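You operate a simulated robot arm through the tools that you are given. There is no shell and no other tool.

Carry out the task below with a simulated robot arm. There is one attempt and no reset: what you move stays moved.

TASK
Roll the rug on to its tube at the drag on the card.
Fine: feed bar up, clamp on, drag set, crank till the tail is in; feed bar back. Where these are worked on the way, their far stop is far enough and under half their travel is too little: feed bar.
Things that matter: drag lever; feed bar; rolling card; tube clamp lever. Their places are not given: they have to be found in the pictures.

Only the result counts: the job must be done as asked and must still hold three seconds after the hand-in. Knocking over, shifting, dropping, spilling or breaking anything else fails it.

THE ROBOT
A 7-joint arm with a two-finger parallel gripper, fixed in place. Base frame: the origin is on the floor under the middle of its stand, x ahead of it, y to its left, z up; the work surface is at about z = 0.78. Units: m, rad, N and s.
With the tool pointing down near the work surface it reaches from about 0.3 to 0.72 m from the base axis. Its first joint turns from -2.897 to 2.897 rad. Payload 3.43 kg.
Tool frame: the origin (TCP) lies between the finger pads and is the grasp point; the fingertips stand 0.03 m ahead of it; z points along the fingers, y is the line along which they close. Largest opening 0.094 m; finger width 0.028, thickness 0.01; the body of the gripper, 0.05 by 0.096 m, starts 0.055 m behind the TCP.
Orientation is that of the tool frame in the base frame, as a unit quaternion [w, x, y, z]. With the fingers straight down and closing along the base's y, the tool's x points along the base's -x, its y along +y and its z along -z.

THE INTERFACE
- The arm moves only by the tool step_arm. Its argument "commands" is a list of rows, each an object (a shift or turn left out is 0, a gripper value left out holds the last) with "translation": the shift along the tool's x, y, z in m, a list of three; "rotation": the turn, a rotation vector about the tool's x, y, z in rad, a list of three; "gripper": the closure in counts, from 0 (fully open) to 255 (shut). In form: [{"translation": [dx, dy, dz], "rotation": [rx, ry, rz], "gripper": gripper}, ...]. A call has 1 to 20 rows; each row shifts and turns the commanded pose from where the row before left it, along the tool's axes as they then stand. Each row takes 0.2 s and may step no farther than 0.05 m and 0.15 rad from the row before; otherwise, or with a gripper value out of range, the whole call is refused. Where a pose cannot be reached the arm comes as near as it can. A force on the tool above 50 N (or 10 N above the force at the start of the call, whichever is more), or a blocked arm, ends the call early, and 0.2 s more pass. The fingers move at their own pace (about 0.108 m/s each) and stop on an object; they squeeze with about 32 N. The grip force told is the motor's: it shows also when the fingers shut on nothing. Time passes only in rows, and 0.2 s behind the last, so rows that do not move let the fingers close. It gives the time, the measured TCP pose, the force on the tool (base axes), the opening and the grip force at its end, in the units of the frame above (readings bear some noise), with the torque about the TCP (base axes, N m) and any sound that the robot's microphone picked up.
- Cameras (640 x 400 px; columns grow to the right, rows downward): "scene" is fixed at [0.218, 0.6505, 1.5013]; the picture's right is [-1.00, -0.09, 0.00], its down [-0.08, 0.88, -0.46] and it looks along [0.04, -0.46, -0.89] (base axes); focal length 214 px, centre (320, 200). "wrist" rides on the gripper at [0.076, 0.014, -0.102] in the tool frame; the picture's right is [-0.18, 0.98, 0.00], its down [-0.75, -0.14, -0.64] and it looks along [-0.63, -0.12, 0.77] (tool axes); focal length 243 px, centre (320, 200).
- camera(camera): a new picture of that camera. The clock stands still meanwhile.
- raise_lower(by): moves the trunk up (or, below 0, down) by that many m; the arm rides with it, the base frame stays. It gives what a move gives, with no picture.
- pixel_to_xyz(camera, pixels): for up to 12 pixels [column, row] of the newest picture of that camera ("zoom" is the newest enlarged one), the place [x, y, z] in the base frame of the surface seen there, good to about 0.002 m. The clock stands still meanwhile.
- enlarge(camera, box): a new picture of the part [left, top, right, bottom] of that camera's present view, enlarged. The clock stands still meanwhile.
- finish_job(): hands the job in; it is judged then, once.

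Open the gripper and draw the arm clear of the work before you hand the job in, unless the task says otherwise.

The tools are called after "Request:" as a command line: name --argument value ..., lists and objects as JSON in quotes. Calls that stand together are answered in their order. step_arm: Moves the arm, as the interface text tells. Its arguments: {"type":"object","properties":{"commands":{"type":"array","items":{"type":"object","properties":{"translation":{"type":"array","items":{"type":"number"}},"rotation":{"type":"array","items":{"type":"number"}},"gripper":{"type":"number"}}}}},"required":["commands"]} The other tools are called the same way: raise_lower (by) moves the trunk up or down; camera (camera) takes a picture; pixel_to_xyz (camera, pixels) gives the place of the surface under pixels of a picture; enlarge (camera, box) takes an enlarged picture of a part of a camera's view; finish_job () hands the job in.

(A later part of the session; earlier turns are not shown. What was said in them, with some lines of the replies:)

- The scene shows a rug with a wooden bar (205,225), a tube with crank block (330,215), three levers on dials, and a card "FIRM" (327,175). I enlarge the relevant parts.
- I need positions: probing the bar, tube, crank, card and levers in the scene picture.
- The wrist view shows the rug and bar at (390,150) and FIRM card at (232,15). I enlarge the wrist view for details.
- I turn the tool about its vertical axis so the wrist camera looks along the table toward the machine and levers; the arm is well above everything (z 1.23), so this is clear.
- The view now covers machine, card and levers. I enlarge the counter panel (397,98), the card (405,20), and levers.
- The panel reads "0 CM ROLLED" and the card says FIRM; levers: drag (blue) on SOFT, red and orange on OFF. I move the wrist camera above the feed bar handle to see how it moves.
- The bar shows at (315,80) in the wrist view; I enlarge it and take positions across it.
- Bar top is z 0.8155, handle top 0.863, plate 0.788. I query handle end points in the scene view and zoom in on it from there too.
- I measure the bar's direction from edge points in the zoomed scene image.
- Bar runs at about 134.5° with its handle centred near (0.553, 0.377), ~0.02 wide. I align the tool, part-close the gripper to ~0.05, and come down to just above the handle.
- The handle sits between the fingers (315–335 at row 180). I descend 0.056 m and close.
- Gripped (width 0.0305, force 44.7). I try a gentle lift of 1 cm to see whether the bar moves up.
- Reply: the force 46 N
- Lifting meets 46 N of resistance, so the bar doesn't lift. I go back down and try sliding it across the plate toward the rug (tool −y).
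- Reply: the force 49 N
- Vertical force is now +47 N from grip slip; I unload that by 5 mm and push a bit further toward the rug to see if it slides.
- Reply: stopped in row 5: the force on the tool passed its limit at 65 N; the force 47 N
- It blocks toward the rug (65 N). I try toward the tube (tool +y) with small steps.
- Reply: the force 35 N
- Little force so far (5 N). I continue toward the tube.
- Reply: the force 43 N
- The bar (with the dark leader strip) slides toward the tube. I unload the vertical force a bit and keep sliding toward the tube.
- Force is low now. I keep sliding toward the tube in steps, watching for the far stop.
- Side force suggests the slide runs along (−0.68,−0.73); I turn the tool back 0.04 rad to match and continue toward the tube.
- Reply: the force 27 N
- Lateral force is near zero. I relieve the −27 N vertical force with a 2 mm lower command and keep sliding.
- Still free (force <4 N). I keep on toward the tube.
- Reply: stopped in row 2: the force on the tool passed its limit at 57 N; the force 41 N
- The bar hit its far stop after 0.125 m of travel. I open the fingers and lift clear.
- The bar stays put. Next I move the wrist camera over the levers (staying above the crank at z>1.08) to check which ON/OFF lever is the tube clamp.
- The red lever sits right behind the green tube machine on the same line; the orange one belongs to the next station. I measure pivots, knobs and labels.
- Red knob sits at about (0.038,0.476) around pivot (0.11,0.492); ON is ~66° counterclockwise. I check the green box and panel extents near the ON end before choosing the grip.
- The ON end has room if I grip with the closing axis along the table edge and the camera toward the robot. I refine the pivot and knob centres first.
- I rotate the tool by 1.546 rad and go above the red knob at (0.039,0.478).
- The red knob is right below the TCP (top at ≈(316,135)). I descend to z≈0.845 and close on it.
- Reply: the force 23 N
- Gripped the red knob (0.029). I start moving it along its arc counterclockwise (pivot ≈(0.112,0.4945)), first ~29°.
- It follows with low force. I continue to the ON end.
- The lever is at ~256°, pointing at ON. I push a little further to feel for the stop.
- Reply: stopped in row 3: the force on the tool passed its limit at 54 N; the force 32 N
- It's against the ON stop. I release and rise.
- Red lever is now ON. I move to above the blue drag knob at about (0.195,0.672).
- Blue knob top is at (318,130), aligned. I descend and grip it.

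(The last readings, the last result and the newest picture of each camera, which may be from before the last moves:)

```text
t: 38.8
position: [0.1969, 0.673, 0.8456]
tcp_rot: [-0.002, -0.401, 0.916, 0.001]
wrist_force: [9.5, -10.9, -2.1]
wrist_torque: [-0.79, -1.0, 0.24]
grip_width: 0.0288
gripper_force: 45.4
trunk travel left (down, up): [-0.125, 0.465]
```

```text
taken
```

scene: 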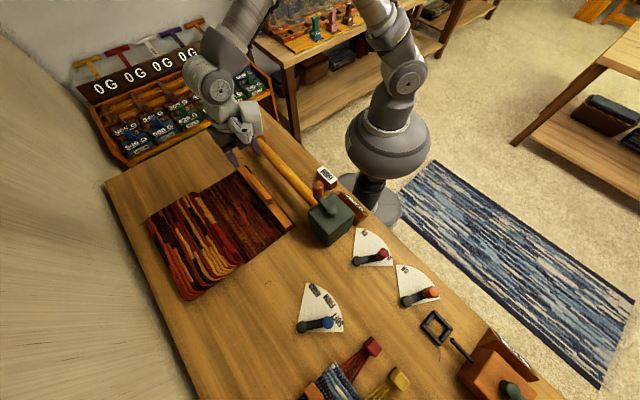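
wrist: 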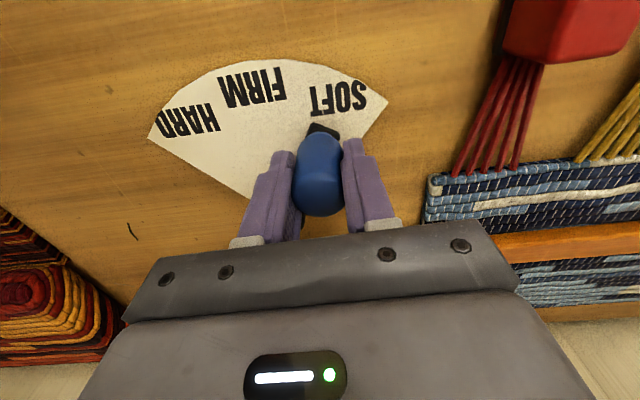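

I move the blue knob along its arc about 30° toward FIRM (target ≈(0.2166,0.640)).

Request:
step_arm --commands '[{"translation": [0.0042, -0.0123, 0]}, {"translation": [0.0036, -0.0097, 0]}, {"translation": [0.0021, -0.0094, 0]}, {"translation": [0.0009, -0.0095, 0]}, {}]'

Request:
camera --camera "wrist"

Request:
enlarge --camera "scene" --box '[270, 270, 370, 350]'

```text
t: 40.0
position: [0.2167, 0.639, 0.8455]
tcp_rot: [-0.002, -0.401, 0.916, 0.003]
wrist_force: [-1.9, 2.4, 1.3]
wrist_torque: [-0.02, -1.2, 0.08]
grip_width: 0.0285
gripper_force: 45.0
trunk travel left (down, up): [-0.125, 0.465]
```

```text
taken
```

wrist: 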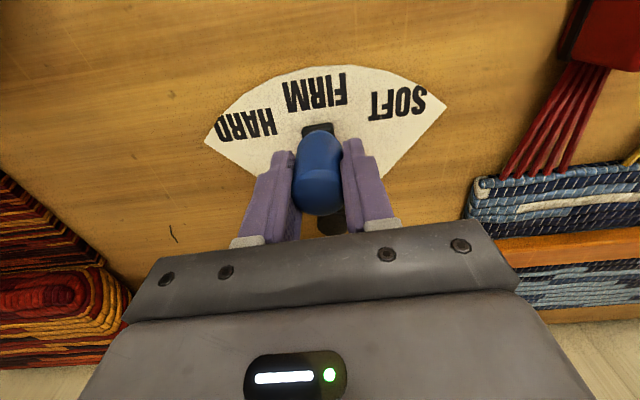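

```text
5.00 times, centred on (320, 310) of scene
```

zoom: 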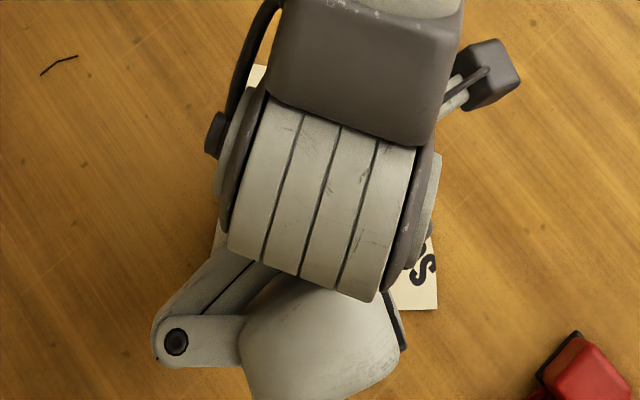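

The lever points at FIRM. I release carefully, rise, and check where it rests.

Request:
step_arm --commands '[{"gripper": 110}, {}, {}, {"translation": [0, 0, -0.03]}, {"translation": [0, 0, -0.04]}, {"translation": [0.02, 0, -0.04]}, {"translation": [0.04, 0, -0.02]}, {"translation": [0.04, -0.02, -0.02]}, {}]'

Request:
camera --camera "wrist"

Request:
enlarge --camera "scene" --box '[270, 270, 370, 350]'

```text
t: 42.0
position: [0.1628, 0.5512, 0.9958]
tcp_rot: [-0.002, -0.401, 0.916, 0.002]
wrist_force: [-0.3, -0.4, 0.0]
wrist_torque: [0.01, 0.05, 0.03]
grip_width: 0.0533
gripper_force: 0.1
trunk travel left (down, up): [-0.125, 0.465]
```

```text
taken
```

wrist: 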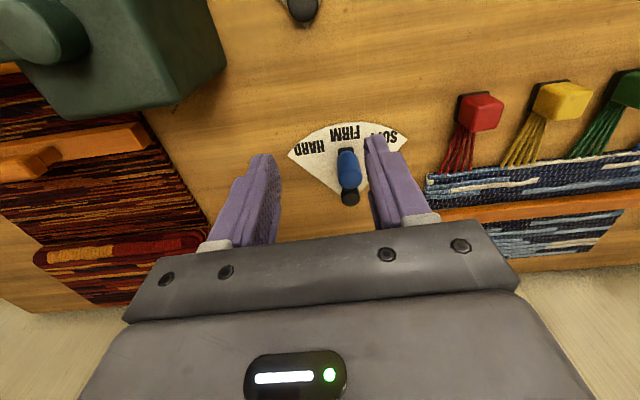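

```text
5.00 times, centred on (320, 310) of scene
```

zoom: 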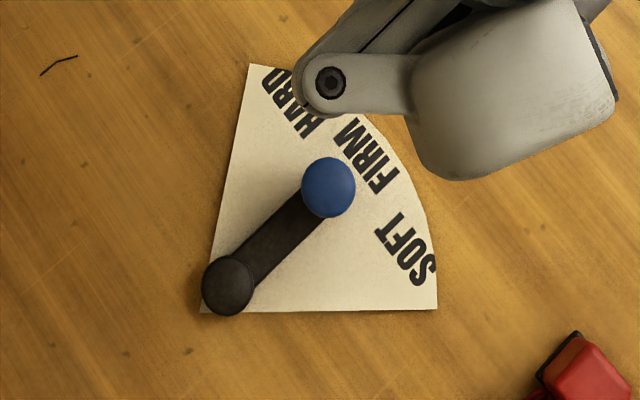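

The drag lever rests exactly on FIRM. Now the crank: I measure its knob and axis in the scene view.

Request:
enlarge --camera "scene" --box '[295, 165, 365, 225]'

Request:
camera --camera "scene"

```text
6.67 times, centred on (330, 195) of scene
```

zoom: 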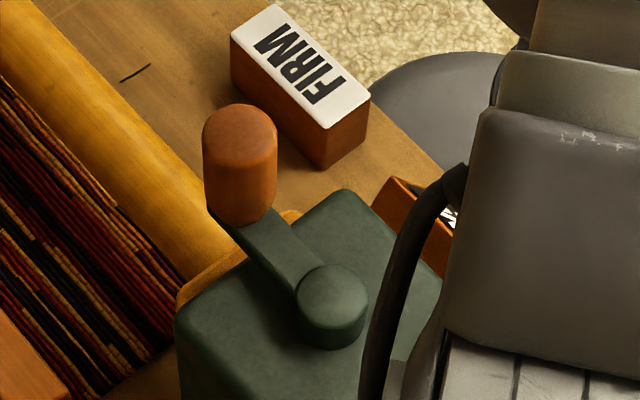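

```text
taken
```

scene: 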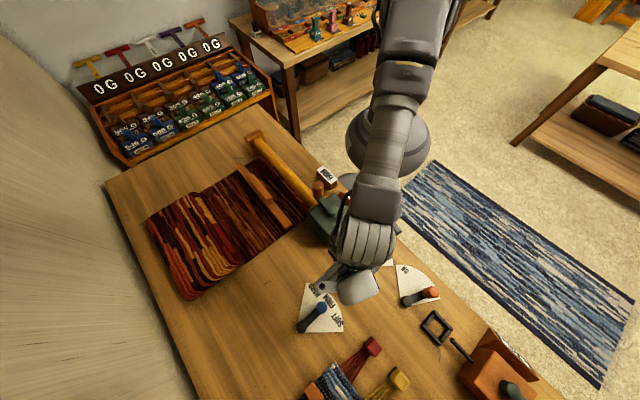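

Request:
pixel_to_xyz --camera "zoom" --pixels '[[240, 125], [215, 125], [265, 125], [240, 112], [240, 140], [332, 292], [310, 292], [355, 292], [332, 275], [332, 310], [270, 240], [240, 180]]'

```text
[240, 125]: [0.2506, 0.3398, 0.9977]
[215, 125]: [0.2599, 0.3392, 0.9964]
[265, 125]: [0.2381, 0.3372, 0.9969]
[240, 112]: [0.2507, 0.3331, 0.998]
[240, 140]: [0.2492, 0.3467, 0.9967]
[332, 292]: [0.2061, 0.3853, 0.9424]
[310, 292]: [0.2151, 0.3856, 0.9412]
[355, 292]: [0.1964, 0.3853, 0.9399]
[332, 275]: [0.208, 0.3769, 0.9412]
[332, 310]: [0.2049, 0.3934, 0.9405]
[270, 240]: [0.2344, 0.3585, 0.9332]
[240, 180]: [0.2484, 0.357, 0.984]
```

Crank knob top is at (0.250,0.3395,0.997), axis at (0.206,0.3855), radius ≈0.064. I go up, over the knob, and check alignment.

Request:
step_arm --commands '[{"translation": [0, 0, -0.04], "gripper": 70}, {"translation": [0, 0, -0.034]}, {"translation": [0.0193, -0.0415, 0]}, {"translation": [0.0193, -0.0415, 0]}, {"translation": [0.0193, -0.0415, 0]}, {"translation": [0.0193, -0.0415, 0]}, {"translation": [0.0193, -0.0415, 0]}, {}]'

Request:
camera --camera "wrist"

```text
t: 43.8
position: [0.2524, 0.3388, 1.0681]
tcp_rot: [-0.003, -0.401, 0.916, 0.002]
wrist_force: [-0.5, 0.0, -0.2]
wrist_torque: [0.01, 0.05, 0.02]
grip_width: 0.0684
gripper_force: 0.1
trunk travel left (down, up): [-0.125, 0.465]
```

```text
taken
```

wrist: 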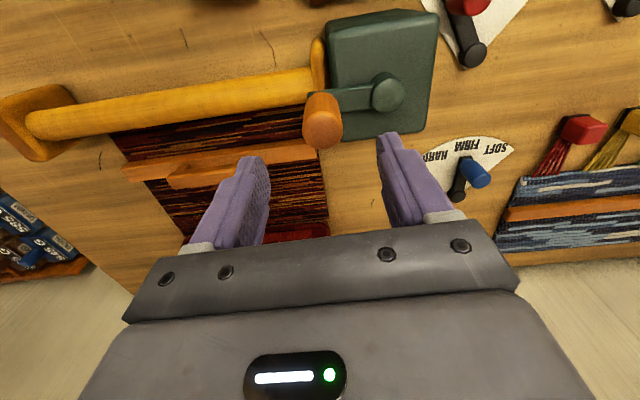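

Knob top is at (323,132), right under the TCP. I descend 0.08 m and close on it.

Request:
step_arm --commands '[{"translation": [0, 0, 0.02]}, {"translation": [0, 0, 0.02]}, {"translation": [0, 0, 0.02]}, {"translation": [0, 0, 0.02]}, {}, {"gripper": 255}, {}, {}, {}]'

Request:
camera --camera "wrist"

```text
t: 45.8
position: [0.251, 0.3409, 0.989]
tcp_rot: [-0.003, -0.402, 0.916, 0.002]
wrist_force: [-2.1, 1.9, -4.9]
wrist_torque: [-0.31, -1.16, 0.02]
grip_width: 0.0318
gripper_force: 45.1
trunk travel left (down, up): [-0.125, 0.465]
```

```text
taken
```

wrist: 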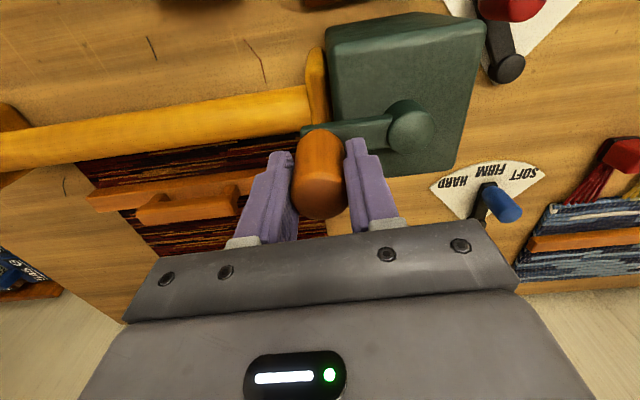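

The knob is gripped. I try a small turn clockwise (toward the robot, tool +x, 12 mm) and read the counter and force.

Request:
step_arm --commands '[{"translation": [0.004, 0, 0]}, {"translation": [0.004, 0, 0]}, {"translation": [0.004, -0.0, 0]}, {}]'

Request:
camera --camera "scene"

Request:
enlarge --camera "scene" --box '[290, 155, 390, 235]'

```text
t: 46.8
position: [0.243, 0.3324, 0.9893]
tcp_rot: [-0.004, -0.402, 0.916, 0.001]
wrist_force: [-8.2, 11.7, -5.0]
wrist_torque: [-0.66, -0.22, 0.01]
grip_width: 0.0318
gripper_force: 45.0
trunk travel left (down, up): [-0.125, 0.465]
```

```text
taken
```

scene: 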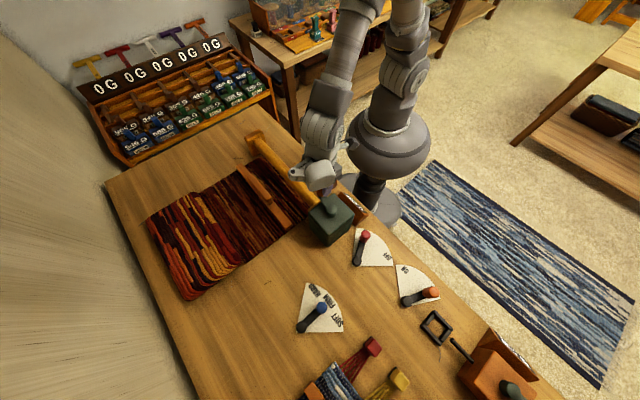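

```text
5.00 times, centred on (340, 195) of scene
```

zoom: 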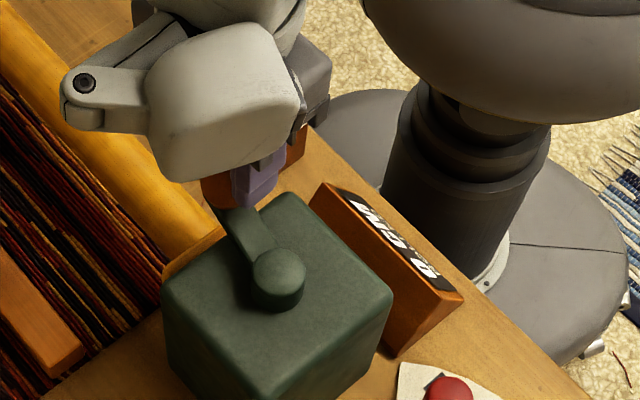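

The crank moved clockwise easily. I try to read the panel at (358,207) and continue further.

Request:
enlarge --camera "scene" --box '[340, 188, 384, 222]'

Request:
camera --camera "wrist"

```text
11.76 times, centred on (362, 205) of scene
```

zoom: 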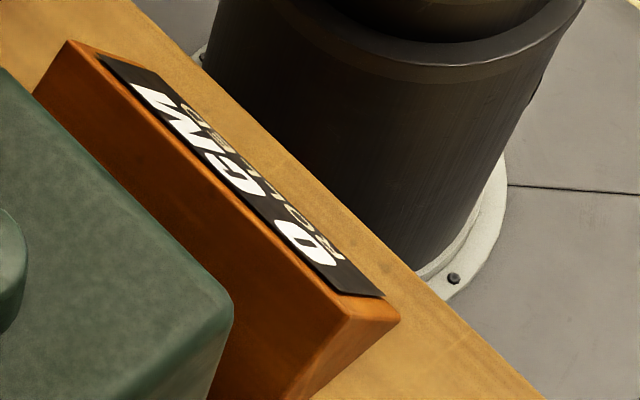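

```text
taken
```

wrist: 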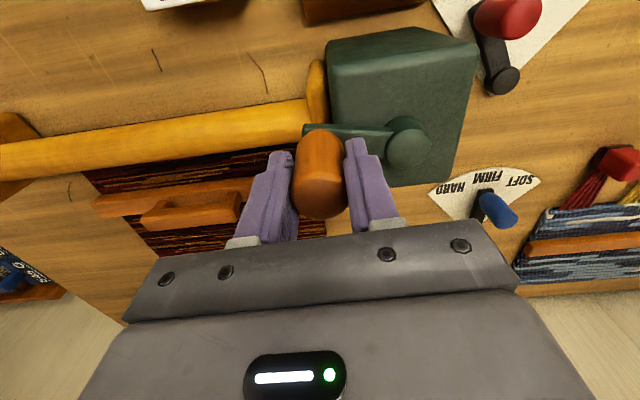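

The panel still reads 0 CM and is legible at this zoom. I continue clockwise along the circle for ~85° and re-read.

Request:
step_arm --commands '[{"translation": [0.0121, 0.0081, 0]}, {"translation": [0.0114, 0.0068, 0]}, {"translation": [0.0098, 0.0091, 0]}, {"translation": [0.0076, 0.0109, 0]}, {"translation": [0.0052, 0.0123, 0]}, {"translation": [0.0026, 0.013, 0]}, {"translation": [-0.0003, 0.0134, 0]}, {}]'

Request:
enlarge --camera "scene" --box '[290, 155, 390, 235]'

Request:
enlarge --camera "scene" --box '[340, 188, 384, 222]'

```text
t: 48.6
position: [0.1582, 0.3463, 0.9885]
tcp_rot: [-0.003, -0.401, 0.916, 0.003]
wrist_force: [5.1, 4.3, -22.2]
wrist_torque: [-0.63, -0.94, 0.01]
grip_width: 0.0318
gripper_force: 45.2
trunk travel left (down, up): [-0.125, 0.465]
```

```text
5.00 times, centred on (340, 195) of scene
```

zoom: 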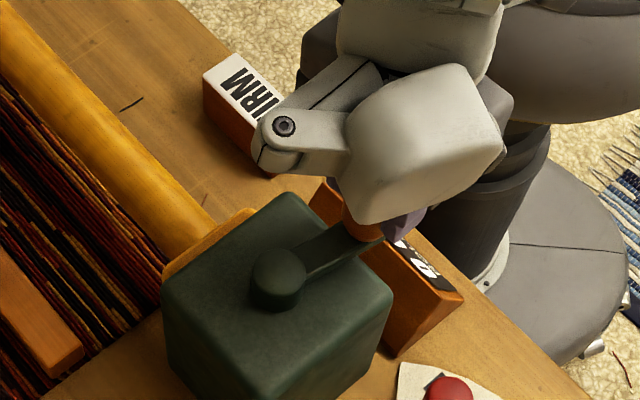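

```text
11.76 times, centred on (362, 205) of scene
```

zoom: 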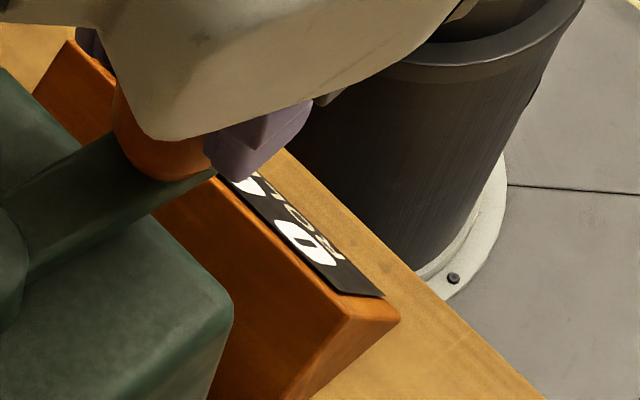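

After ~95° clockwise the panel still reads 0, so clockwise seems wrong. I turn back counterclockwise past the start to +80° and watch the panel.

Request:
step_arm --commands '[{"translation": [0.0003, -0.0134, 0.001]}, {"translation": [-0.0026, -0.013, 0]}, {"translation": [-0.0052, -0.0123, 0]}, {"translation": [-0.0076, -0.0109, 0]}, {"translation": [-0.0098, -0.0091, 0]}, {"translation": [-0.0114, -0.0068, 0]}, {"translation": [-0.0126, -0.0044, 0]}, {"translation": [-0.0132, -0.0016, 0]}, {}]'

Request:
enlarge --camera "scene" --box '[340, 188, 384, 222]'

```text
t: 50.6
position: [0.2524, 0.3409, 0.9885]
tcp_rot: [-0.002, -0.401, 0.916, 0.003]
wrist_force: [8.6, -5.9, 18.6]
wrist_torque: [-0.69, -1.16, -0.01]
grip_width: 0.0319
gripper_force: 45.2
trunk travel left (down, up): [-0.125, 0.465]
```

```text
11.76 times, centred on (362, 205) of scene
```

zoom: 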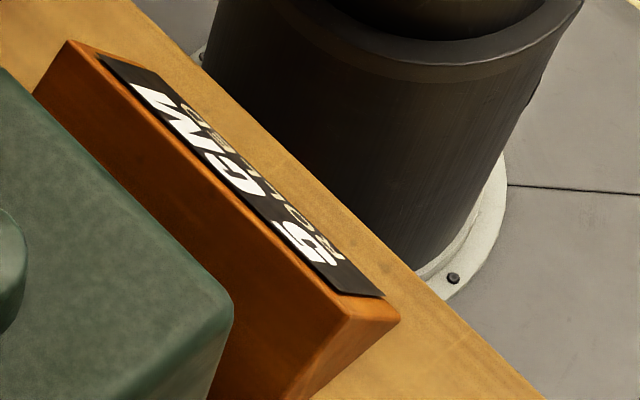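

The panel now reads about 5 CM, so counterclockwise rolls. I continue counterclockwise for a half turn.

Request:
step_arm --commands '[{"translation": [-0.0133, 0.0012, -0.001]}, {"translation": [-0.0127, 0.0039, 0]}, {"translation": [-0.0116, 0.0064, 0]}, {"translation": [-0.0101, 0.0088, 0]}, {"translation": [-0.008, 0.0106, 0]}, {"translation": [-0.0056, 0.0121, 0]}, {"translation": [-0.003, 0.0129, 0]}, {"translation": [-0.0003, 0.0134, 0]}, {}]'

Request:
enlarge --camera "scene" --box '[340, 188, 384, 222]'

Request:
camera --camera "scene"

```text
t: 52.6
position: [0.2427, 0.4351, 0.9879]
tcp_rot: [-0.003, -0.402, 0.916, 0.002]
wrist_force: [-9.8, -11.8, -2.6]
wrist_torque: [-0.87, -0.64, 0.03]
grip_width: 0.0319
gripper_force: 44.8
trunk travel left (down, up): [-0.125, 0.465]
```

```text
11.76 times, centred on (362, 205) of scene
```

zoom: 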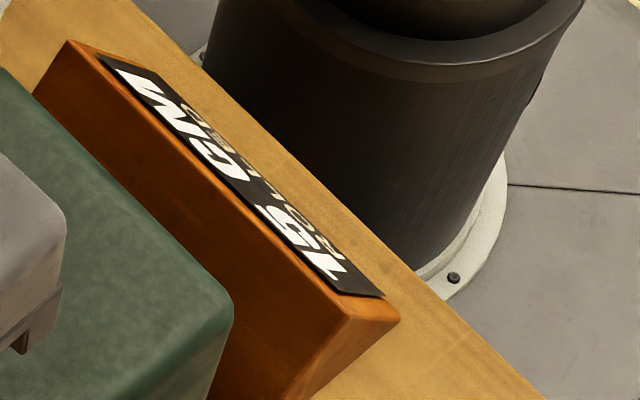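

```text
taken
```

scene: 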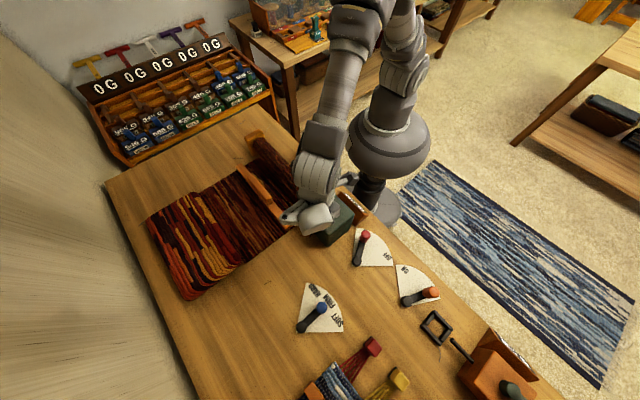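

The panel reads 15 CM and the rug is rolling on to the tube. I continue counterclockwise another ~180°.

Request:
step_arm --commands '[{"translation": [0.0026, 0.013, 0]}, {"translation": [0.0052, 0.0123, 0]}, {"translation": [0.0076, 0.0109, 0]}, {"translation": [0.0098, 0.0091, 0]}, {"translation": [0.0114, 0.0068, 0]}, {"translation": [0.0126, 0.0044, 0]}, {"translation": [0.0132, 0.0016, 0]}, {"translation": [0.0133, -0.0012, 0]}, {"translation": [0.0127, -0.0039, 0]}, {"translation": [0.0116, -0.0064, 0]}, {"translation": [0.0101, -0.0088, 0]}, {"translation": [0.008, -0.0106, 0]}, {"translation": [0.0056, -0.0121, 0]}, {}]'

Request:
enlarge --camera "scene" --box '[340, 188, 384, 222]'

Request:
camera --camera "scene"

```text
t: 54.0
position: [0.1761, 0.4375, 0.9874]
tcp_rot: [-0.004, -0.4, 0.917, -0.002]
wrist_force: [7.3, -15.7, -3.9]
wrist_torque: [0.38, -0.37, -0.02]
grip_width: 0.0316
gripper_force: 45.2
trunk travel left (down, up): [-0.125, 0.465]
stopped in row 6: the force on the tool passed its limit at 51 N (the readings are from after the stop); the commanded pose is now the measured one
```

```text
11.76 times, centred on (362, 205) of scene
```

zoom: 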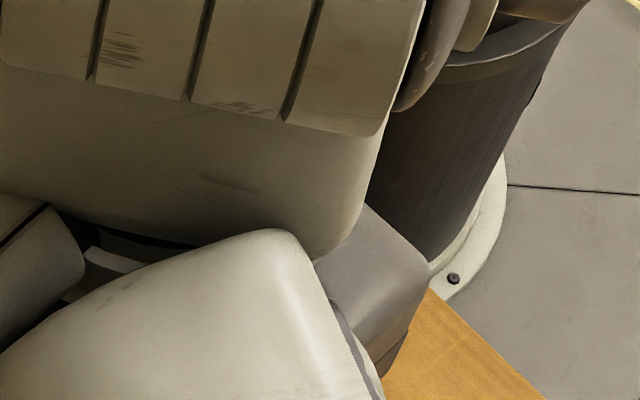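

```text
taken
```

scene: 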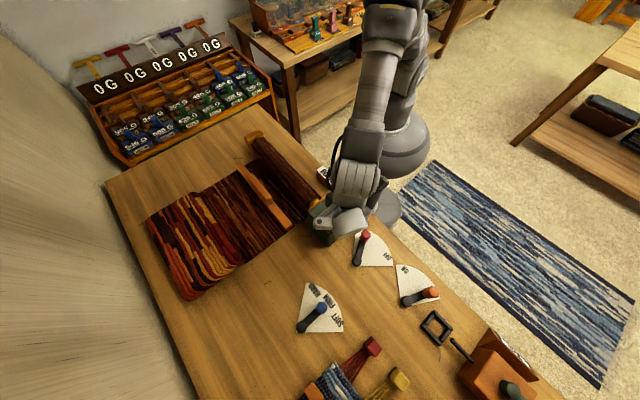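

The stop was radial: my circle was a few mm off. Refitting gives centre (0.2073,0.3844), radius 0.0618; I continue counterclockwise with it.

Request:
step_arm --commands '[{"translation": [0.0125, 0.0027, 0]}, {"translation": [0.0129, -0.0003, 0]}, {"translation": [0.0126, -0.0029, 0]}, {"translation": [0.0117, -0.0054, 0]}, {"translation": [0.0103, -0.0078, 0]}, {"translation": [0.0085, -0.0098, 0]}, {"translation": [0.0063, -0.0113, 0]}, {"translation": [0.0038, -0.0123, 0]}, {"translation": [0.0011, -0.0129, 0]}, {"translation": [-0.0016, -0.0128, 0]}, {"translation": [-0.0042, -0.0122, 0]}, {"translation": [-0.0066, -0.0111, 0]}, {"translation": [-0.0089, -0.0094, 0]}, {"translation": [-0.0105, -0.0075, 0]}, {"translation": [-0.0119, -0.005, 0]}, {}]'

Request:
enlarge --camera "scene" --box '[340, 188, 384, 222]'

Request:
camera --camera "scene"

```text
t: 57.4
position: [0.2402, 0.3308, 0.9888]
tcp_rot: [-0.002, -0.401, 0.916, 0.001]
wrist_force: [19.8, -28.1, 0.8]
wrist_torque: [-0.78, -1.7, -0.09]
grip_width: 0.0316
gripper_force: 45.0
trunk travel left (down, up): [-0.125, 0.465]
```

```text
11.76 times, centred on (362, 205) of scene
```

zoom: 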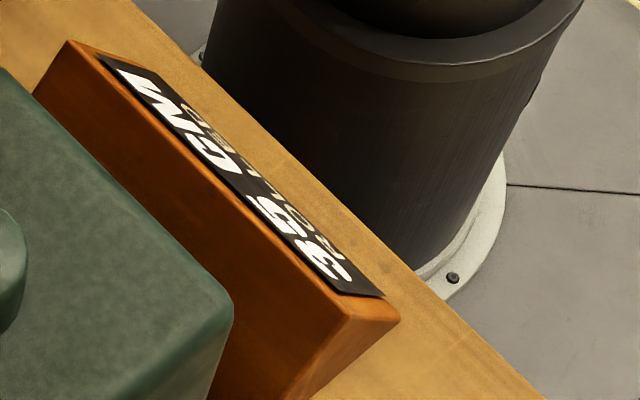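

```text
taken
```

scene: 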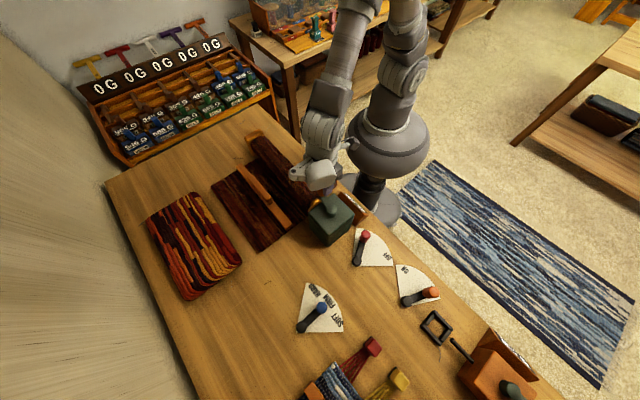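

The panel reads 35 CM and the tail of the strip has left the pile. I check how far the tail is from the tube.

Request:
pixel_to_xyz --camera "scene" --pixels '[[214, 188], [240, 222], [257, 246], [243, 222], [270, 190], [300, 180]]'

Request:
enlarge --camera "scene" --box '[190, 120, 340, 270]'

```text
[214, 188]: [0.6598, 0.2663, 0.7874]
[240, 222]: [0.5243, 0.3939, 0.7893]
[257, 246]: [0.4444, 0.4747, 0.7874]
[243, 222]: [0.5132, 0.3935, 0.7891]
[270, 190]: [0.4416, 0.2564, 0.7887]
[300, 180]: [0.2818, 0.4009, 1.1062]
```

```text
2.67 times, centred on (265, 195) of scene
```

zoom: 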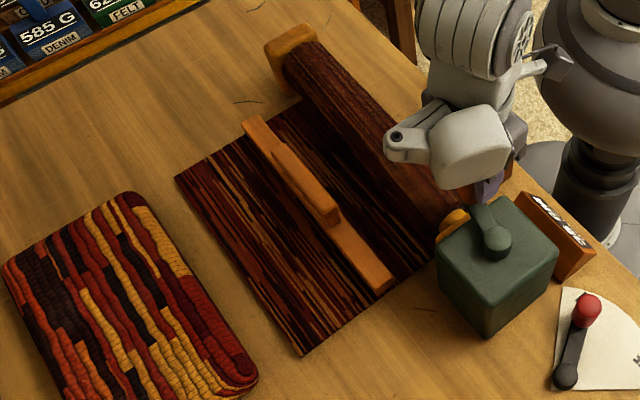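

The tail is ~0.21 m from the tube, so about three quarters of a turn is left. I continue counterclockwise ~190° with the corrected centre.

Request:
step_arm --commands '[{"translation": [-0.0127, -0.0041, 0]}, {"translation": [-0.013, 0.0003, 0]}, {"translation": [-0.0127, 0.0029, 0]}, {"translation": [-0.0117, 0.0055, 0]}, {"translation": [-0.0104, 0.0078, 0]}, {"translation": [-0.0086, 0.0098, 0]}, {"translation": [-0.0063, 0.0114, 0]}, {"translation": [-0.0038, 0.0124, 0]}, {"translation": [-0.0011, 0.013, 0]}, {"translation": [0.0016, 0.0129, 0]}, {"translation": [0.0042, 0.0123, 0]}, {"translation": [0.0067, 0.0111, 0]}, {"translation": [0.0089, 0.0095, 0]}, {}]'

Request:
enlarge --camera "scene" --box '[340, 188, 384, 222]'

Request:
camera --camera "scene"

```text
t: 60.4
position: [0.2004, 0.4456, 0.9893]
tcp_rot: [-0.004, -0.4, 0.916, 0.0]
wrist_force: [1.2, -16.4, 8.4]
wrist_torque: [-1.07, -0.75, -0.03]
grip_width: 0.0315
gripper_force: 45.1
trunk travel left (down, up): [-0.125, 0.465]
```

```text
11.76 times, centred on (362, 205) of scene
```

zoom: 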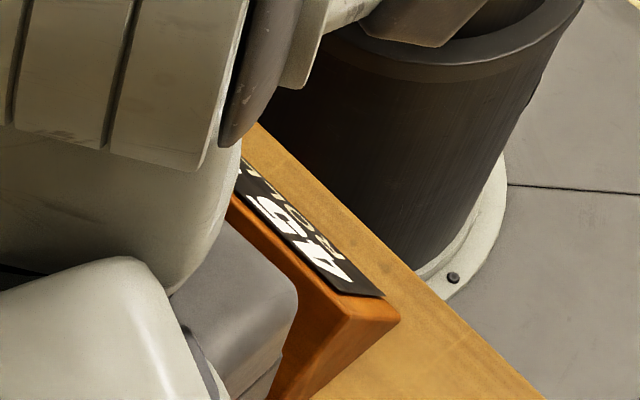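

```text
taken
```

scene: 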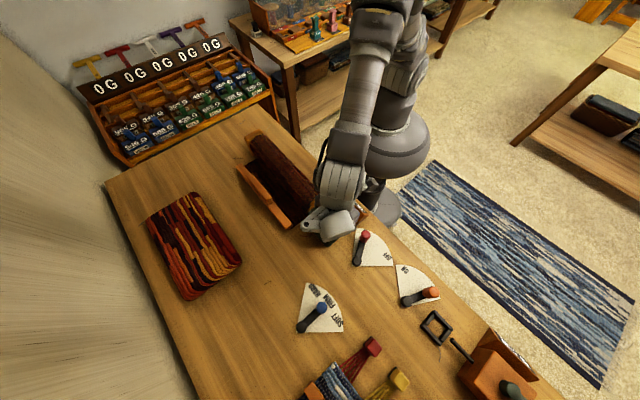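

The panel reads 45 and the tail is at the bar. I continue another ~130° counterclockwise.

Request:
step_arm --commands '[{"translation": [0.0106, 0.0065, 0.001]}, {"translation": [0.012, 0.0051, 0]}, {"translation": [0.0128, 0.0025, 0]}, {"translation": [0.013, -0.0003, 0]}, {"translation": [0.0127, -0.0029, 0]}, {"translation": [0.0117, -0.0055, 0]}, {"translation": [0.0104, -0.0078, 0]}, {"translation": [0.0086, -0.0098, 0]}, {"translation": [0.0063, -0.0114, 0]}, {"translation": [0.0038, -0.0124, 0]}, {"translation": [0.0011, -0.013, 0]}, {}]'

Request:
enlarge --camera "scene" --box '[340, 188, 384, 222]'

Request:
camera --camera "scene"

Request:
enlarge --camera "scene" --box '[220, 120, 340, 240]'

```text
t: 62.9
position: [0.1588, 0.3446, 0.9885]
tcp_rot: [-0.002, -0.405, 0.914, 0.003]
wrist_force: [-32.2, 19.3, -1.6]
wrist_torque: [-0.8, 0.14, 0.09]
grip_width: 0.0316
gripper_force: 44.5
trunk travel left (down, up): [-0.125, 0.465]
stopped in row 12: the force on the tool passed its limit at 54 N (the readings are from after the stop); the commanded pose is now the measured one
```

```text
11.76 times, centred on (362, 205) of scene
```

zoom: 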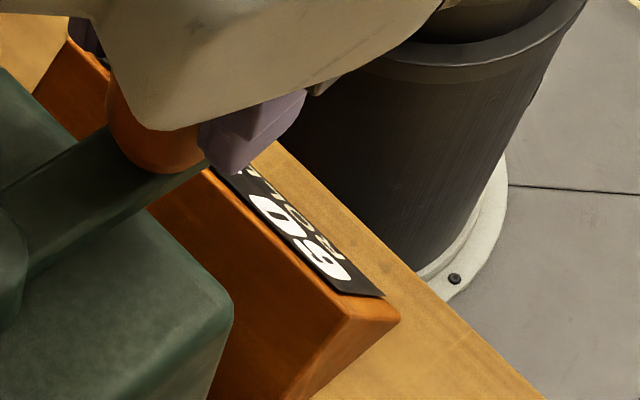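

```text
taken
```

scene: 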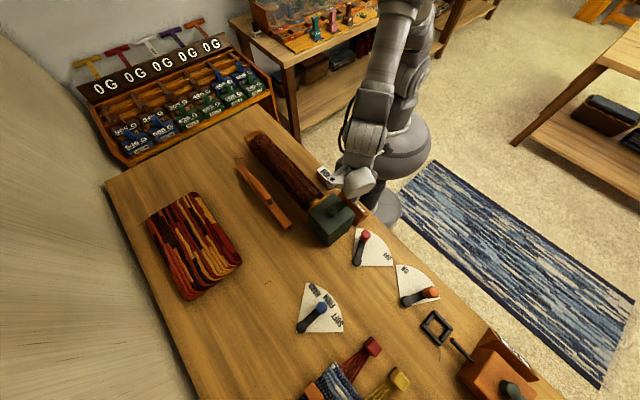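

```text
3.33 times, centred on (280, 180) of scene
```

zoom: 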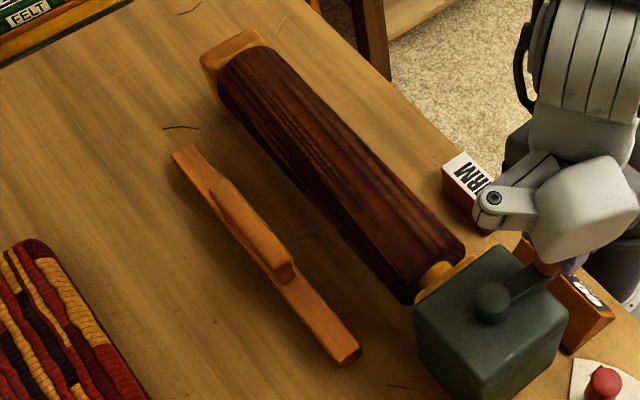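

The crank now meets a hard stop (54 N against CCW), the panel reads 60 and the strip is wholly on the tube. I release the crank and rise to check.

Request:
step_arm --commands '[{"gripper": 90}, {}, {}, {"translation": [0, 0, -0.03]}, {"translation": [0, 0, -0.04]}, {"translation": [0, 0, -0.04]}, {"translation": [0.0, 0, -0.04]}, {}]'

Request:
enlarge --camera "scene" --box '[340, 188, 384, 222]'

Request:
camera --camera "wrist"

Request:
enlarge --camera "scene" --box '[220, 110, 400, 250]'

```text
t: 64.7
position: [0.1655, 0.3405, 1.1395]
tcp_rot: [-0.004, -0.402, 0.915, 0.004]
wrist_force: [0.0, -0.6, -0.6]
wrist_torque: [0.01, -0.03, 0.01]
grip_width: 0.0609
gripper_force: 0.1
trunk travel left (down, up): [-0.125, 0.465]
```

```text
11.76 times, centred on (362, 205) of scene
```

zoom: 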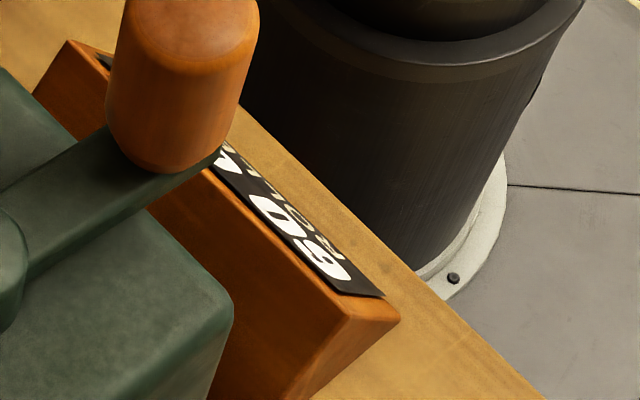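

```text
taken
```

wrist: 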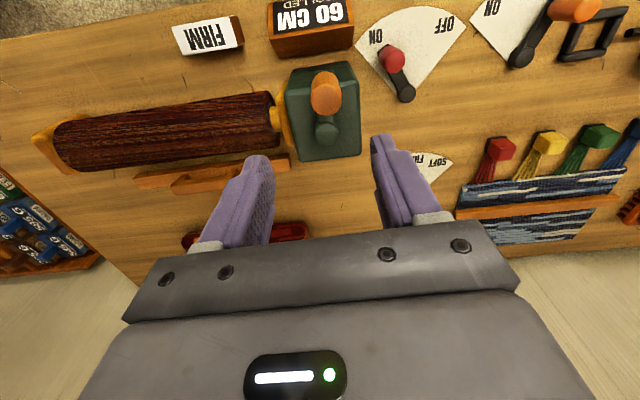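

```text
2.86 times, centred on (310, 180) of scene
```

zoom: 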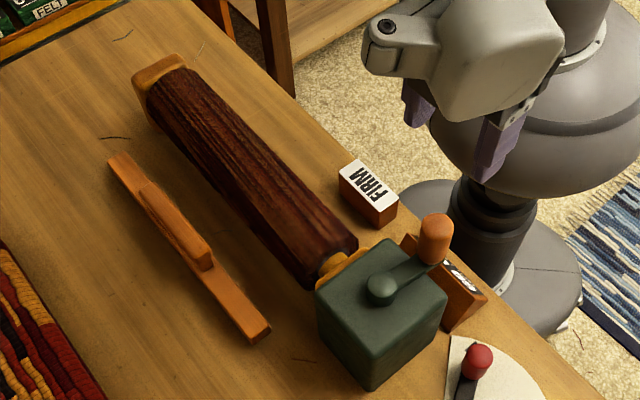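

The panel reads 60 CM and the rug is fully on the tube. Now the feed bar goes back: I rotate the tool again and move above the bar's handle near (0.461,0.286).

Request:
step_arm --commands '[{"rotation": [0, 0, -0.15]}, {"rotation": [0, 0, -0.15]}, {"rotation": [0, 0, -0.15]}, {"rotation": [0, 0, -0.15]}, {"rotation": [0, 0, -0.15]}, {"rotation": [0, 0, -0.15]}, {"rotation": [0, 0, -0.15]}, {"rotation": [0, 0, -0.15]}, {"rotation": [0, 0, -0.15]}, {"rotation": [0, 0, -0.15]}, {"rotation": [0, 0, -0.041], "gripper": 110}, {"translation": [0.0357, -0.024, 0]}, {"translation": [0.0357, -0.024, 0]}, {"translation": [0.0357, -0.024, 0]}, {"translation": [0.0357, -0.024, 0]}, {"translation": [0.0357, -0.024, 0]}, {"translation": [0.0357, -0.024, 0]}, {"translation": [0.0357, -0.024, 0]}, {}]'

Request:
camera --camera "wrist"

Request:
camera --camera "scene"

```text
t: 68.7
position: [0.4621, 0.2869, 1.1359]
tcp_rot: [0.0, 0.926, -0.377, -0.004]
wrist_force: [0.3, -0.7, 0.2]
wrist_torque: [0.0, 0.02, 0.0]
grip_width: 0.0536
gripper_force: 0.0
trunk travel left (down, up): [-0.125, 0.465]
```

```text
taken
```

wrist: 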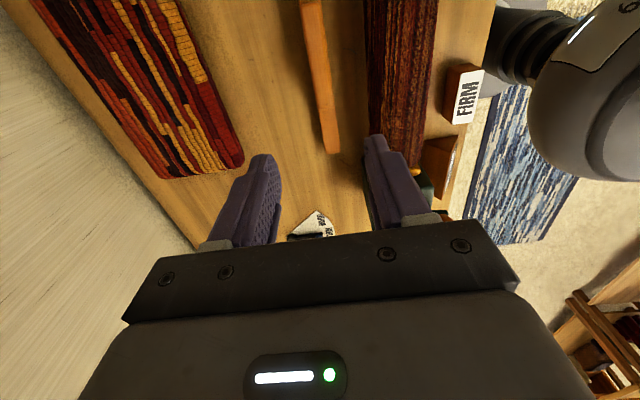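

```text
taken
```

scene: 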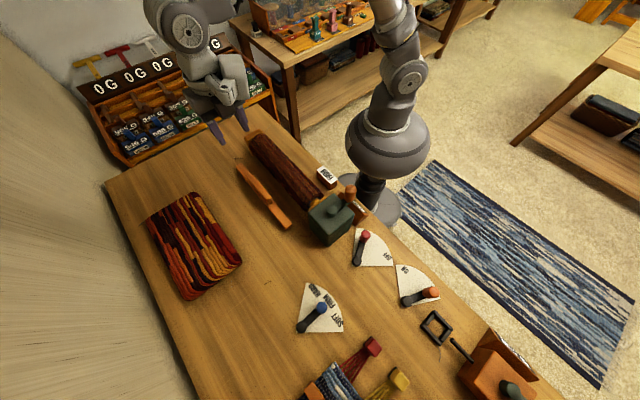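

I descend to just above the handle and check alignment.

Request:
step_arm --commands '[{"translation": [0, 0, 0.044]}, {"translation": [0, 0, 0.044]}, {"translation": [0, 0, 0.044]}, {"translation": [0, 0, 0.044]}, {"translation": [0, 0, 0.044]}, {}]'

Request:
camera --camera "wrist"

Request:
enlarge --camera "scene" --box '[190, 110, 330, 240]'

```text
t: 70.1
position: [0.4612, 0.2881, 0.9159]
tcp_rot: [0.0, 0.926, -0.377, -0.004]
wrist_force: [0.4, -0.3, -0.6]
wrist_torque: [0.02, 0.01, 0.04]
grip_width: 0.0534
gripper_force: 0.2
trunk travel left (down, up): [-0.125, 0.465]
```

```text
taken
```

wrist: 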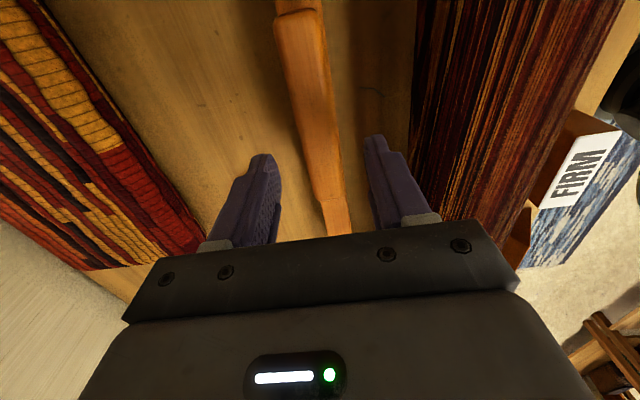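

```text
3.08 times, centred on (260, 175) of scene
```

zoom: 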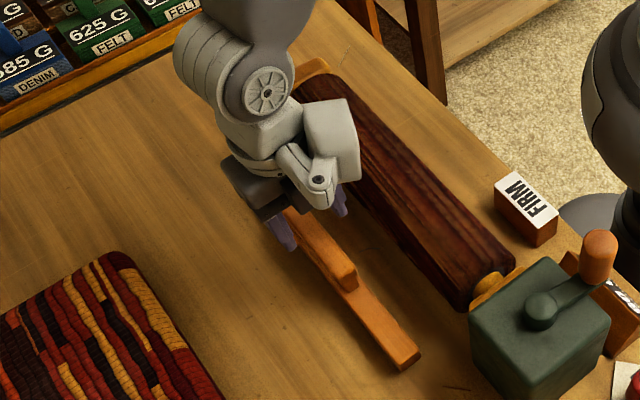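

The handle sits between the fingers. I descend 0.058 m and grip it.

Request:
step_arm --commands '[{"translation": [0, 0, 0.0145], "rotation": [0, 0, 0.01]}, {"translation": [0, 0, 0.0145]}, {"translation": [0, 0, 0.0145]}, {"translation": [0, 0, 0.0145]}, {}, {"gripper": 255}, {}, {}]'

```text
t: 71.9
position: [0.4608, 0.2887, 0.858]
tcp_rot: [0.0, 0.925, -0.381, -0.005]
wrist_force: [6.4, 8.0, -0.5]
wrist_torque: [0.32, -0.16, -0.47]
grip_width: 0.0306
gripper_force: 45.0
trunk travel left (down, up): [-0.125, 0.465]
```

Gripped. I slide the bar back toward the rug (tool −y) in steps.

Request:
step_arm --commands '[{"translation": [0, -0.008, 0]}, {"translation": [0, -0.008, 0]}, {"translation": [0, -0.008, 0]}, {"translation": [0, -0.008, 0]}, {"translation": [0, -0.008, 0]}, {"translation": [0, -0.008, 0]}, {"translation": [0, -0.008, 0]}, {}]'

```text
t: 73.7
position: [0.5006, 0.328, 0.8578]
tcp_rot: [0.001, 0.925, -0.381, -0.005]
wrist_force: [-2.1, 1.1, -1.7]
wrist_torque: [-0.18, -0.04, -0.29]
grip_width: 0.0304
gripper_force: 44.8
trunk travel left (down, up): [-0.125, 0.465]
```

It slides freely. I continue toward the start stop.

Request:
step_arm --commands '[{"translation": [0, -0.008, 0]}, {"translation": [0, -0.008, 0]}, {"translation": [0, -0.008, 0]}, {"translation": [0, -0.008, 0]}, {"translation": [0, -0.008, 0]}, {"translation": [0, -0.008, 0]}, {"translation": [0, -0.008, 0]}, {}]'

```text
t: 75.5
position: [0.5397, 0.3671, 0.8579]
tcp_rot: [0.0, 0.924, -0.381, -0.003]
wrist_force: [0.2, -0.7, 4.2]
wrist_torque: [-0.53, -0.22, -0.21]
grip_width: 0.0305
gripper_force: 45.3
trunk travel left (down, up): [-0.125, 0.465]
```

The bar is ~1 cm from its start. I push on in small steps until it meets the stop.

Request:
step_arm --commands '[{"translation": [0, -0.004, 0]}, {"translation": [0, -0.004, 0]}, {"translation": [0, -0.004, 0]}, {"translation": [0, -0.003, 0]}, {"translation": [0, -0.003, 0]}, {"translation": [0, -0.003, 0]}, {}]'

Request:
enlarge --camera "scene" --box '[160, 130, 310, 270]'

```text
t: 77.1
position: [0.5532, 0.3807, 0.8587]
tcp_rot: [0.0, 0.924, -0.382, -0.004]
wrist_force: [-7.2, -10.9, 6.4]
wrist_torque: [-0.16, 0.13, -0.33]
grip_width: 0.0306
gripper_force: 45.0
trunk travel left (down, up): [-0.125, 0.465]
```

```text
2.86 times, centred on (235, 200) of scene
```

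zoom: 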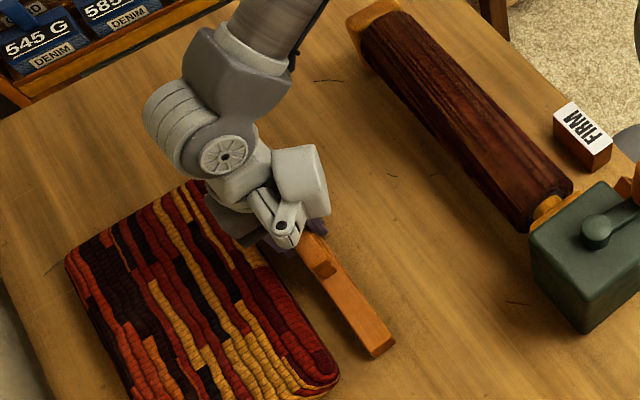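

The bar is back at its start stop (13 N opposing). I release, and rise clear.

Request:
step_arm --commands '[{"translation": [0, 0.001, 0]}, {"gripper": 110}, {}, {}, {"translation": [0, 0, -0.02]}, {"translation": [0, 0, -0.04]}, {"translation": [0, 0, -0.04]}, {"translation": [0, 0, -0.04]}, {"translation": [0, 0, -0.04]}, {"translation": [0, 0, -0.04]}, {"translation": [0, 0, -0.04], "gripper": 0}, {}]'

Request:
camera --camera "scene"

Request:
enlarge --camera "scene" --box '[280, 160, 460, 350]'

Request:
enlarge --camera "scene" --box '[130, 110, 350, 310]'

```text
t: 79.7
position: [0.5548, 0.3803, 1.1176]
tcp_rot: [0.001, 0.925, -0.381, -0.004]
wrist_force: [0.4, -0.7, 0.5]
wrist_torque: [-0.03, -0.01, 0.02]
grip_width: 0.0939
gripper_force: 0.0
trunk travel left (down, up): [-0.125, 0.465]
```

```text
taken
```

scene: 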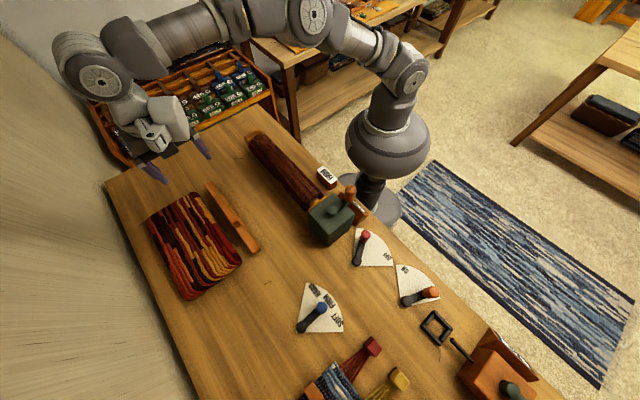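

```text
2.11 times, centred on (370, 255) of scene
```

zoom: 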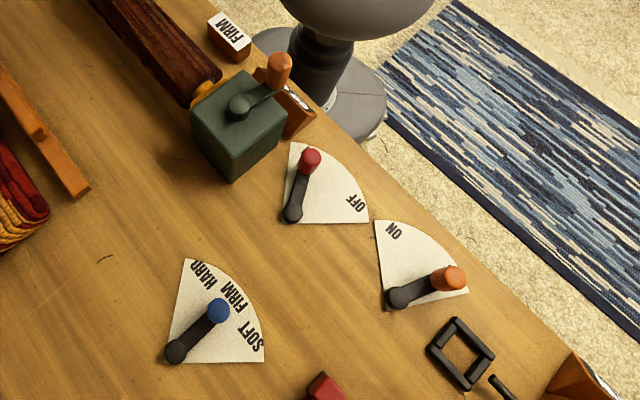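

```text
2.00 times, centred on (240, 210) of scene
```

zoom: 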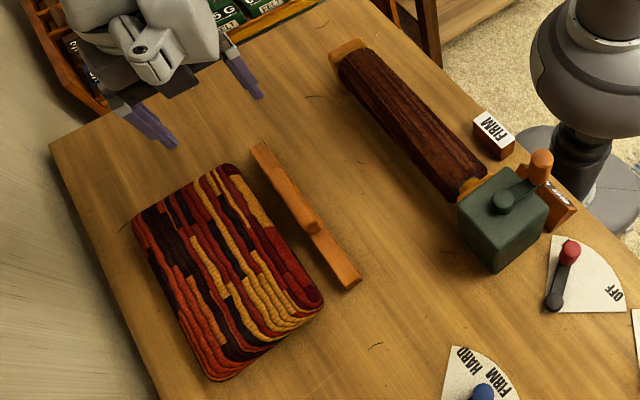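

All levers look right. I compare the bar's position with its original one using the same zoom as at the start.

Request:
enlarge --camera "scene" --box '[190, 175, 270, 260]'

Request:
pixel_to_xyz --camera "zoom" --pixels '[[222, 60], [425, 362], [240, 40], [460, 340], [250, 105], [330, 225], [280, 95], [355, 215], [262, 40], [480, 346]]'

```text
4.71 times, centred on (230, 218) of scene
```

zoom: 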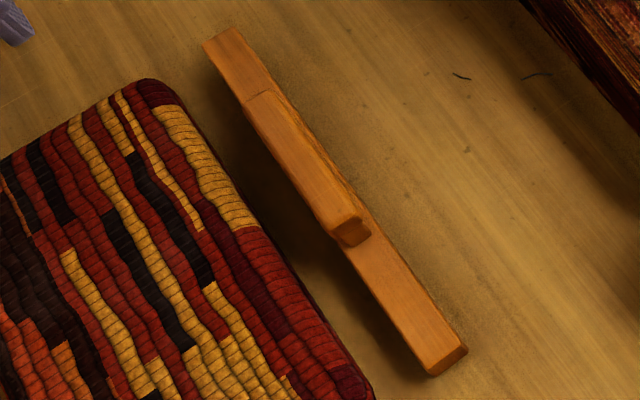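

```text
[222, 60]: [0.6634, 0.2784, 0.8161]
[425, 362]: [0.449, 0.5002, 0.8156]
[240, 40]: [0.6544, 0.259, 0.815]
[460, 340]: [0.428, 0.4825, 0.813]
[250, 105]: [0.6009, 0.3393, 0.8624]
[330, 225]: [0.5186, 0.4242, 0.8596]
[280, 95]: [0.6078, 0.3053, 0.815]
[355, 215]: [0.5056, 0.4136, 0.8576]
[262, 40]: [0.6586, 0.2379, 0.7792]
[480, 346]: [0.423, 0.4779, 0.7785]
```

The bar is exactly at its original place. A last close look at the roll and the levers before handing in.

Request:
enlarge --camera "scene" --box '[235, 120, 335, 220]'

Request:
enlarge --camera "scene" --box '[290, 220, 400, 345]'

Request:
camera --camera "wrist"

```text
4.00 times, centred on (285, 170) of scene
```

zoom: 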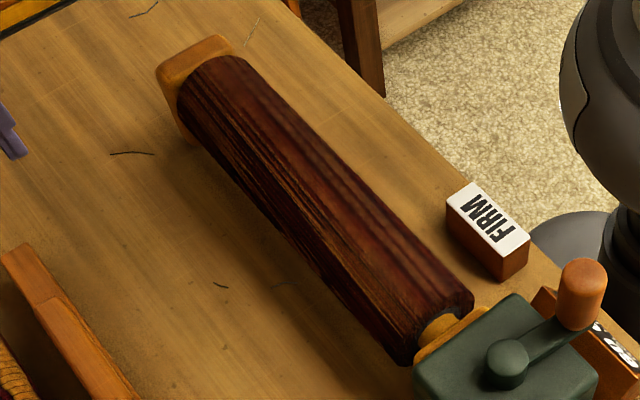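

```text
3.20 times, centred on (345, 282) of scene
```

zoom: 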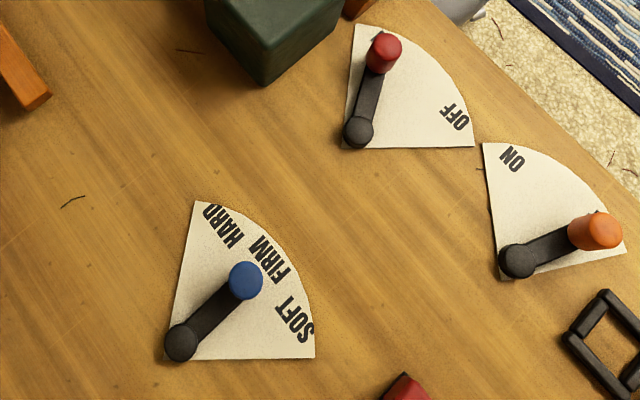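

```text
taken
```

wrist: 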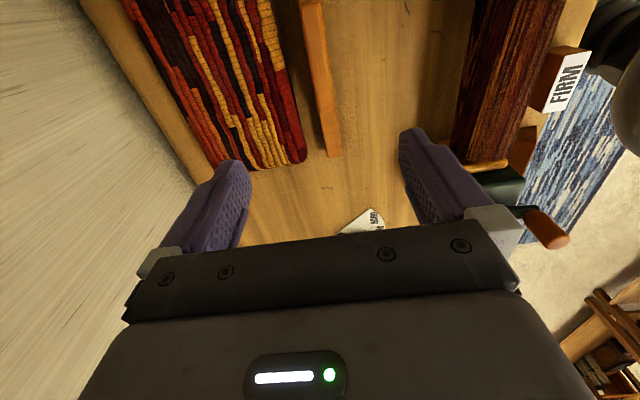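

I want to be sure no tail remains under the roll: enlarging its end near (300,190) and measuring heights across it.

Request:
enlarge --camera "scene" --box '[300, 180, 330, 215]'

Request:
enlarge --camera "scene" --box '[270, 150, 320, 215]'

Request:
pixel_to_xyz --camera "zoom" --pixels '[[250, 200], [270, 190], [290, 180], [310, 170], [330, 160], [350, 150], [370, 140], [390, 130], [230, 215], [210, 225]]'

```text
11.43 times, centred on (315, 198) of scene
```

zoom: 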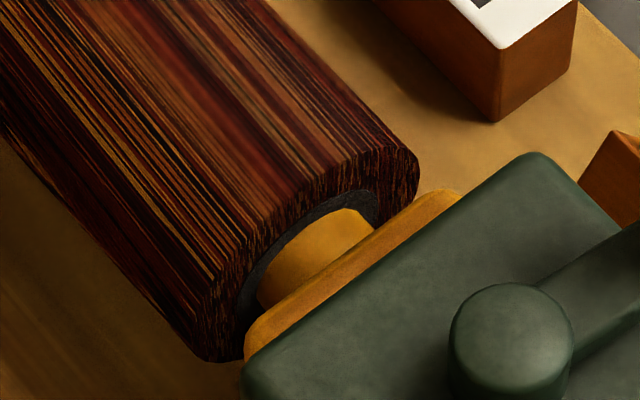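

```text
6.15 times, centred on (295, 182) of scene
```

zoom: 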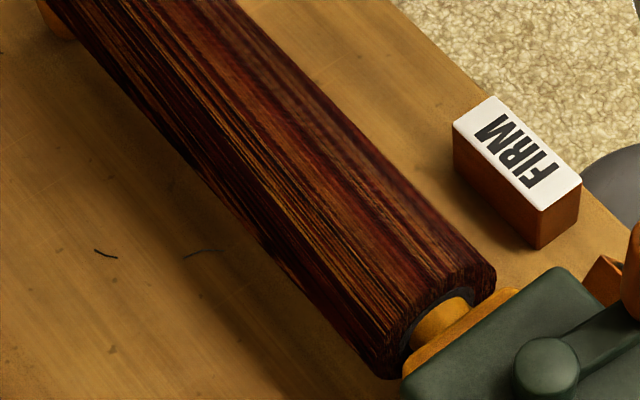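

```text
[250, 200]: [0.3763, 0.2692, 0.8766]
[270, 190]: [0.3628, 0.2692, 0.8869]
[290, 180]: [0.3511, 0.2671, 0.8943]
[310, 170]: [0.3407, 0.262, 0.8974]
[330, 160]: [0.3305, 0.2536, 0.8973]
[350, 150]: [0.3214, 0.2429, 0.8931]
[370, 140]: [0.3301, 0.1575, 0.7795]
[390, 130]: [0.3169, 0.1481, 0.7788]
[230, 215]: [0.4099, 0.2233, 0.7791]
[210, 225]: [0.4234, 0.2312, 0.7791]
```

The roll is round with bare table right beside it, so no tail is left. I raise the open gripper further away before handing in.

Request:
step_arm --commands '[{"translation": [0, 0.03, -0.03], "gripper": 0}, {"translation": [0, 0.03, -0.03]}, {"translation": [0, 0.03, -0.03]}, {}, {}]'

Request:
camera --camera "scene"

```text
t: 80.9
position: [0.4931, 0.3173, 1.2084]
tcp_rot: [0.0, 0.924, -0.381, -0.004]
wrist_force: [0.9, 0.0, -0.6]
wrist_torque: [0.02, 0.03, 0.01]
grip_width: 0.0941
gripper_force: 0.0
trunk travel left (down, up): [-0.125, 0.465]
```

```text
taken
```

scene: 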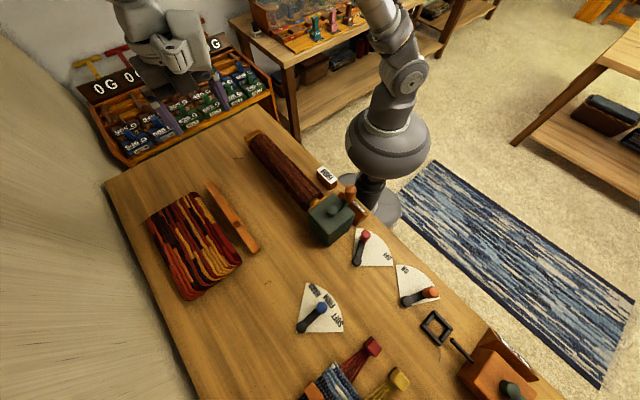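

The rug is rolled (60 CM), the drag is at FIRM, the clamp is ON, the feed bar is back, and the arm is clear with the gripper open. I hand the job in.

Request:
finish_job

```text
The job is handed in.
```

I rolled the rug on to its tube with the drag at FIRM, as the card says, and handed the job in; no verdict came back.

- **Feed bar:** I slid it about 12.5 cm toward the tube to its far stop. After rolling I slid it back, and it measures at its original place.
- **Tube clamp:** I turned the red lever to its ON stop. Neither ON/OFF lever is labelled. I took red because it sits right beside the tube machine, and left the orange one alone.
- **Drag:** The blue lever rests on FIRM.
- **Crank:** I first turned it about a quarter turn clockwise. The counter stayed at 0, so I reversed. Turning counterclockwise rolled the rug until the crank hit a hard stop at 60 CM.
- **Tail:** The roll is round and bare table shows right beside it, so no tail is left out.

In the last picture nothing else on the table looked moved. The gripper was open and well above the work when I handed in.
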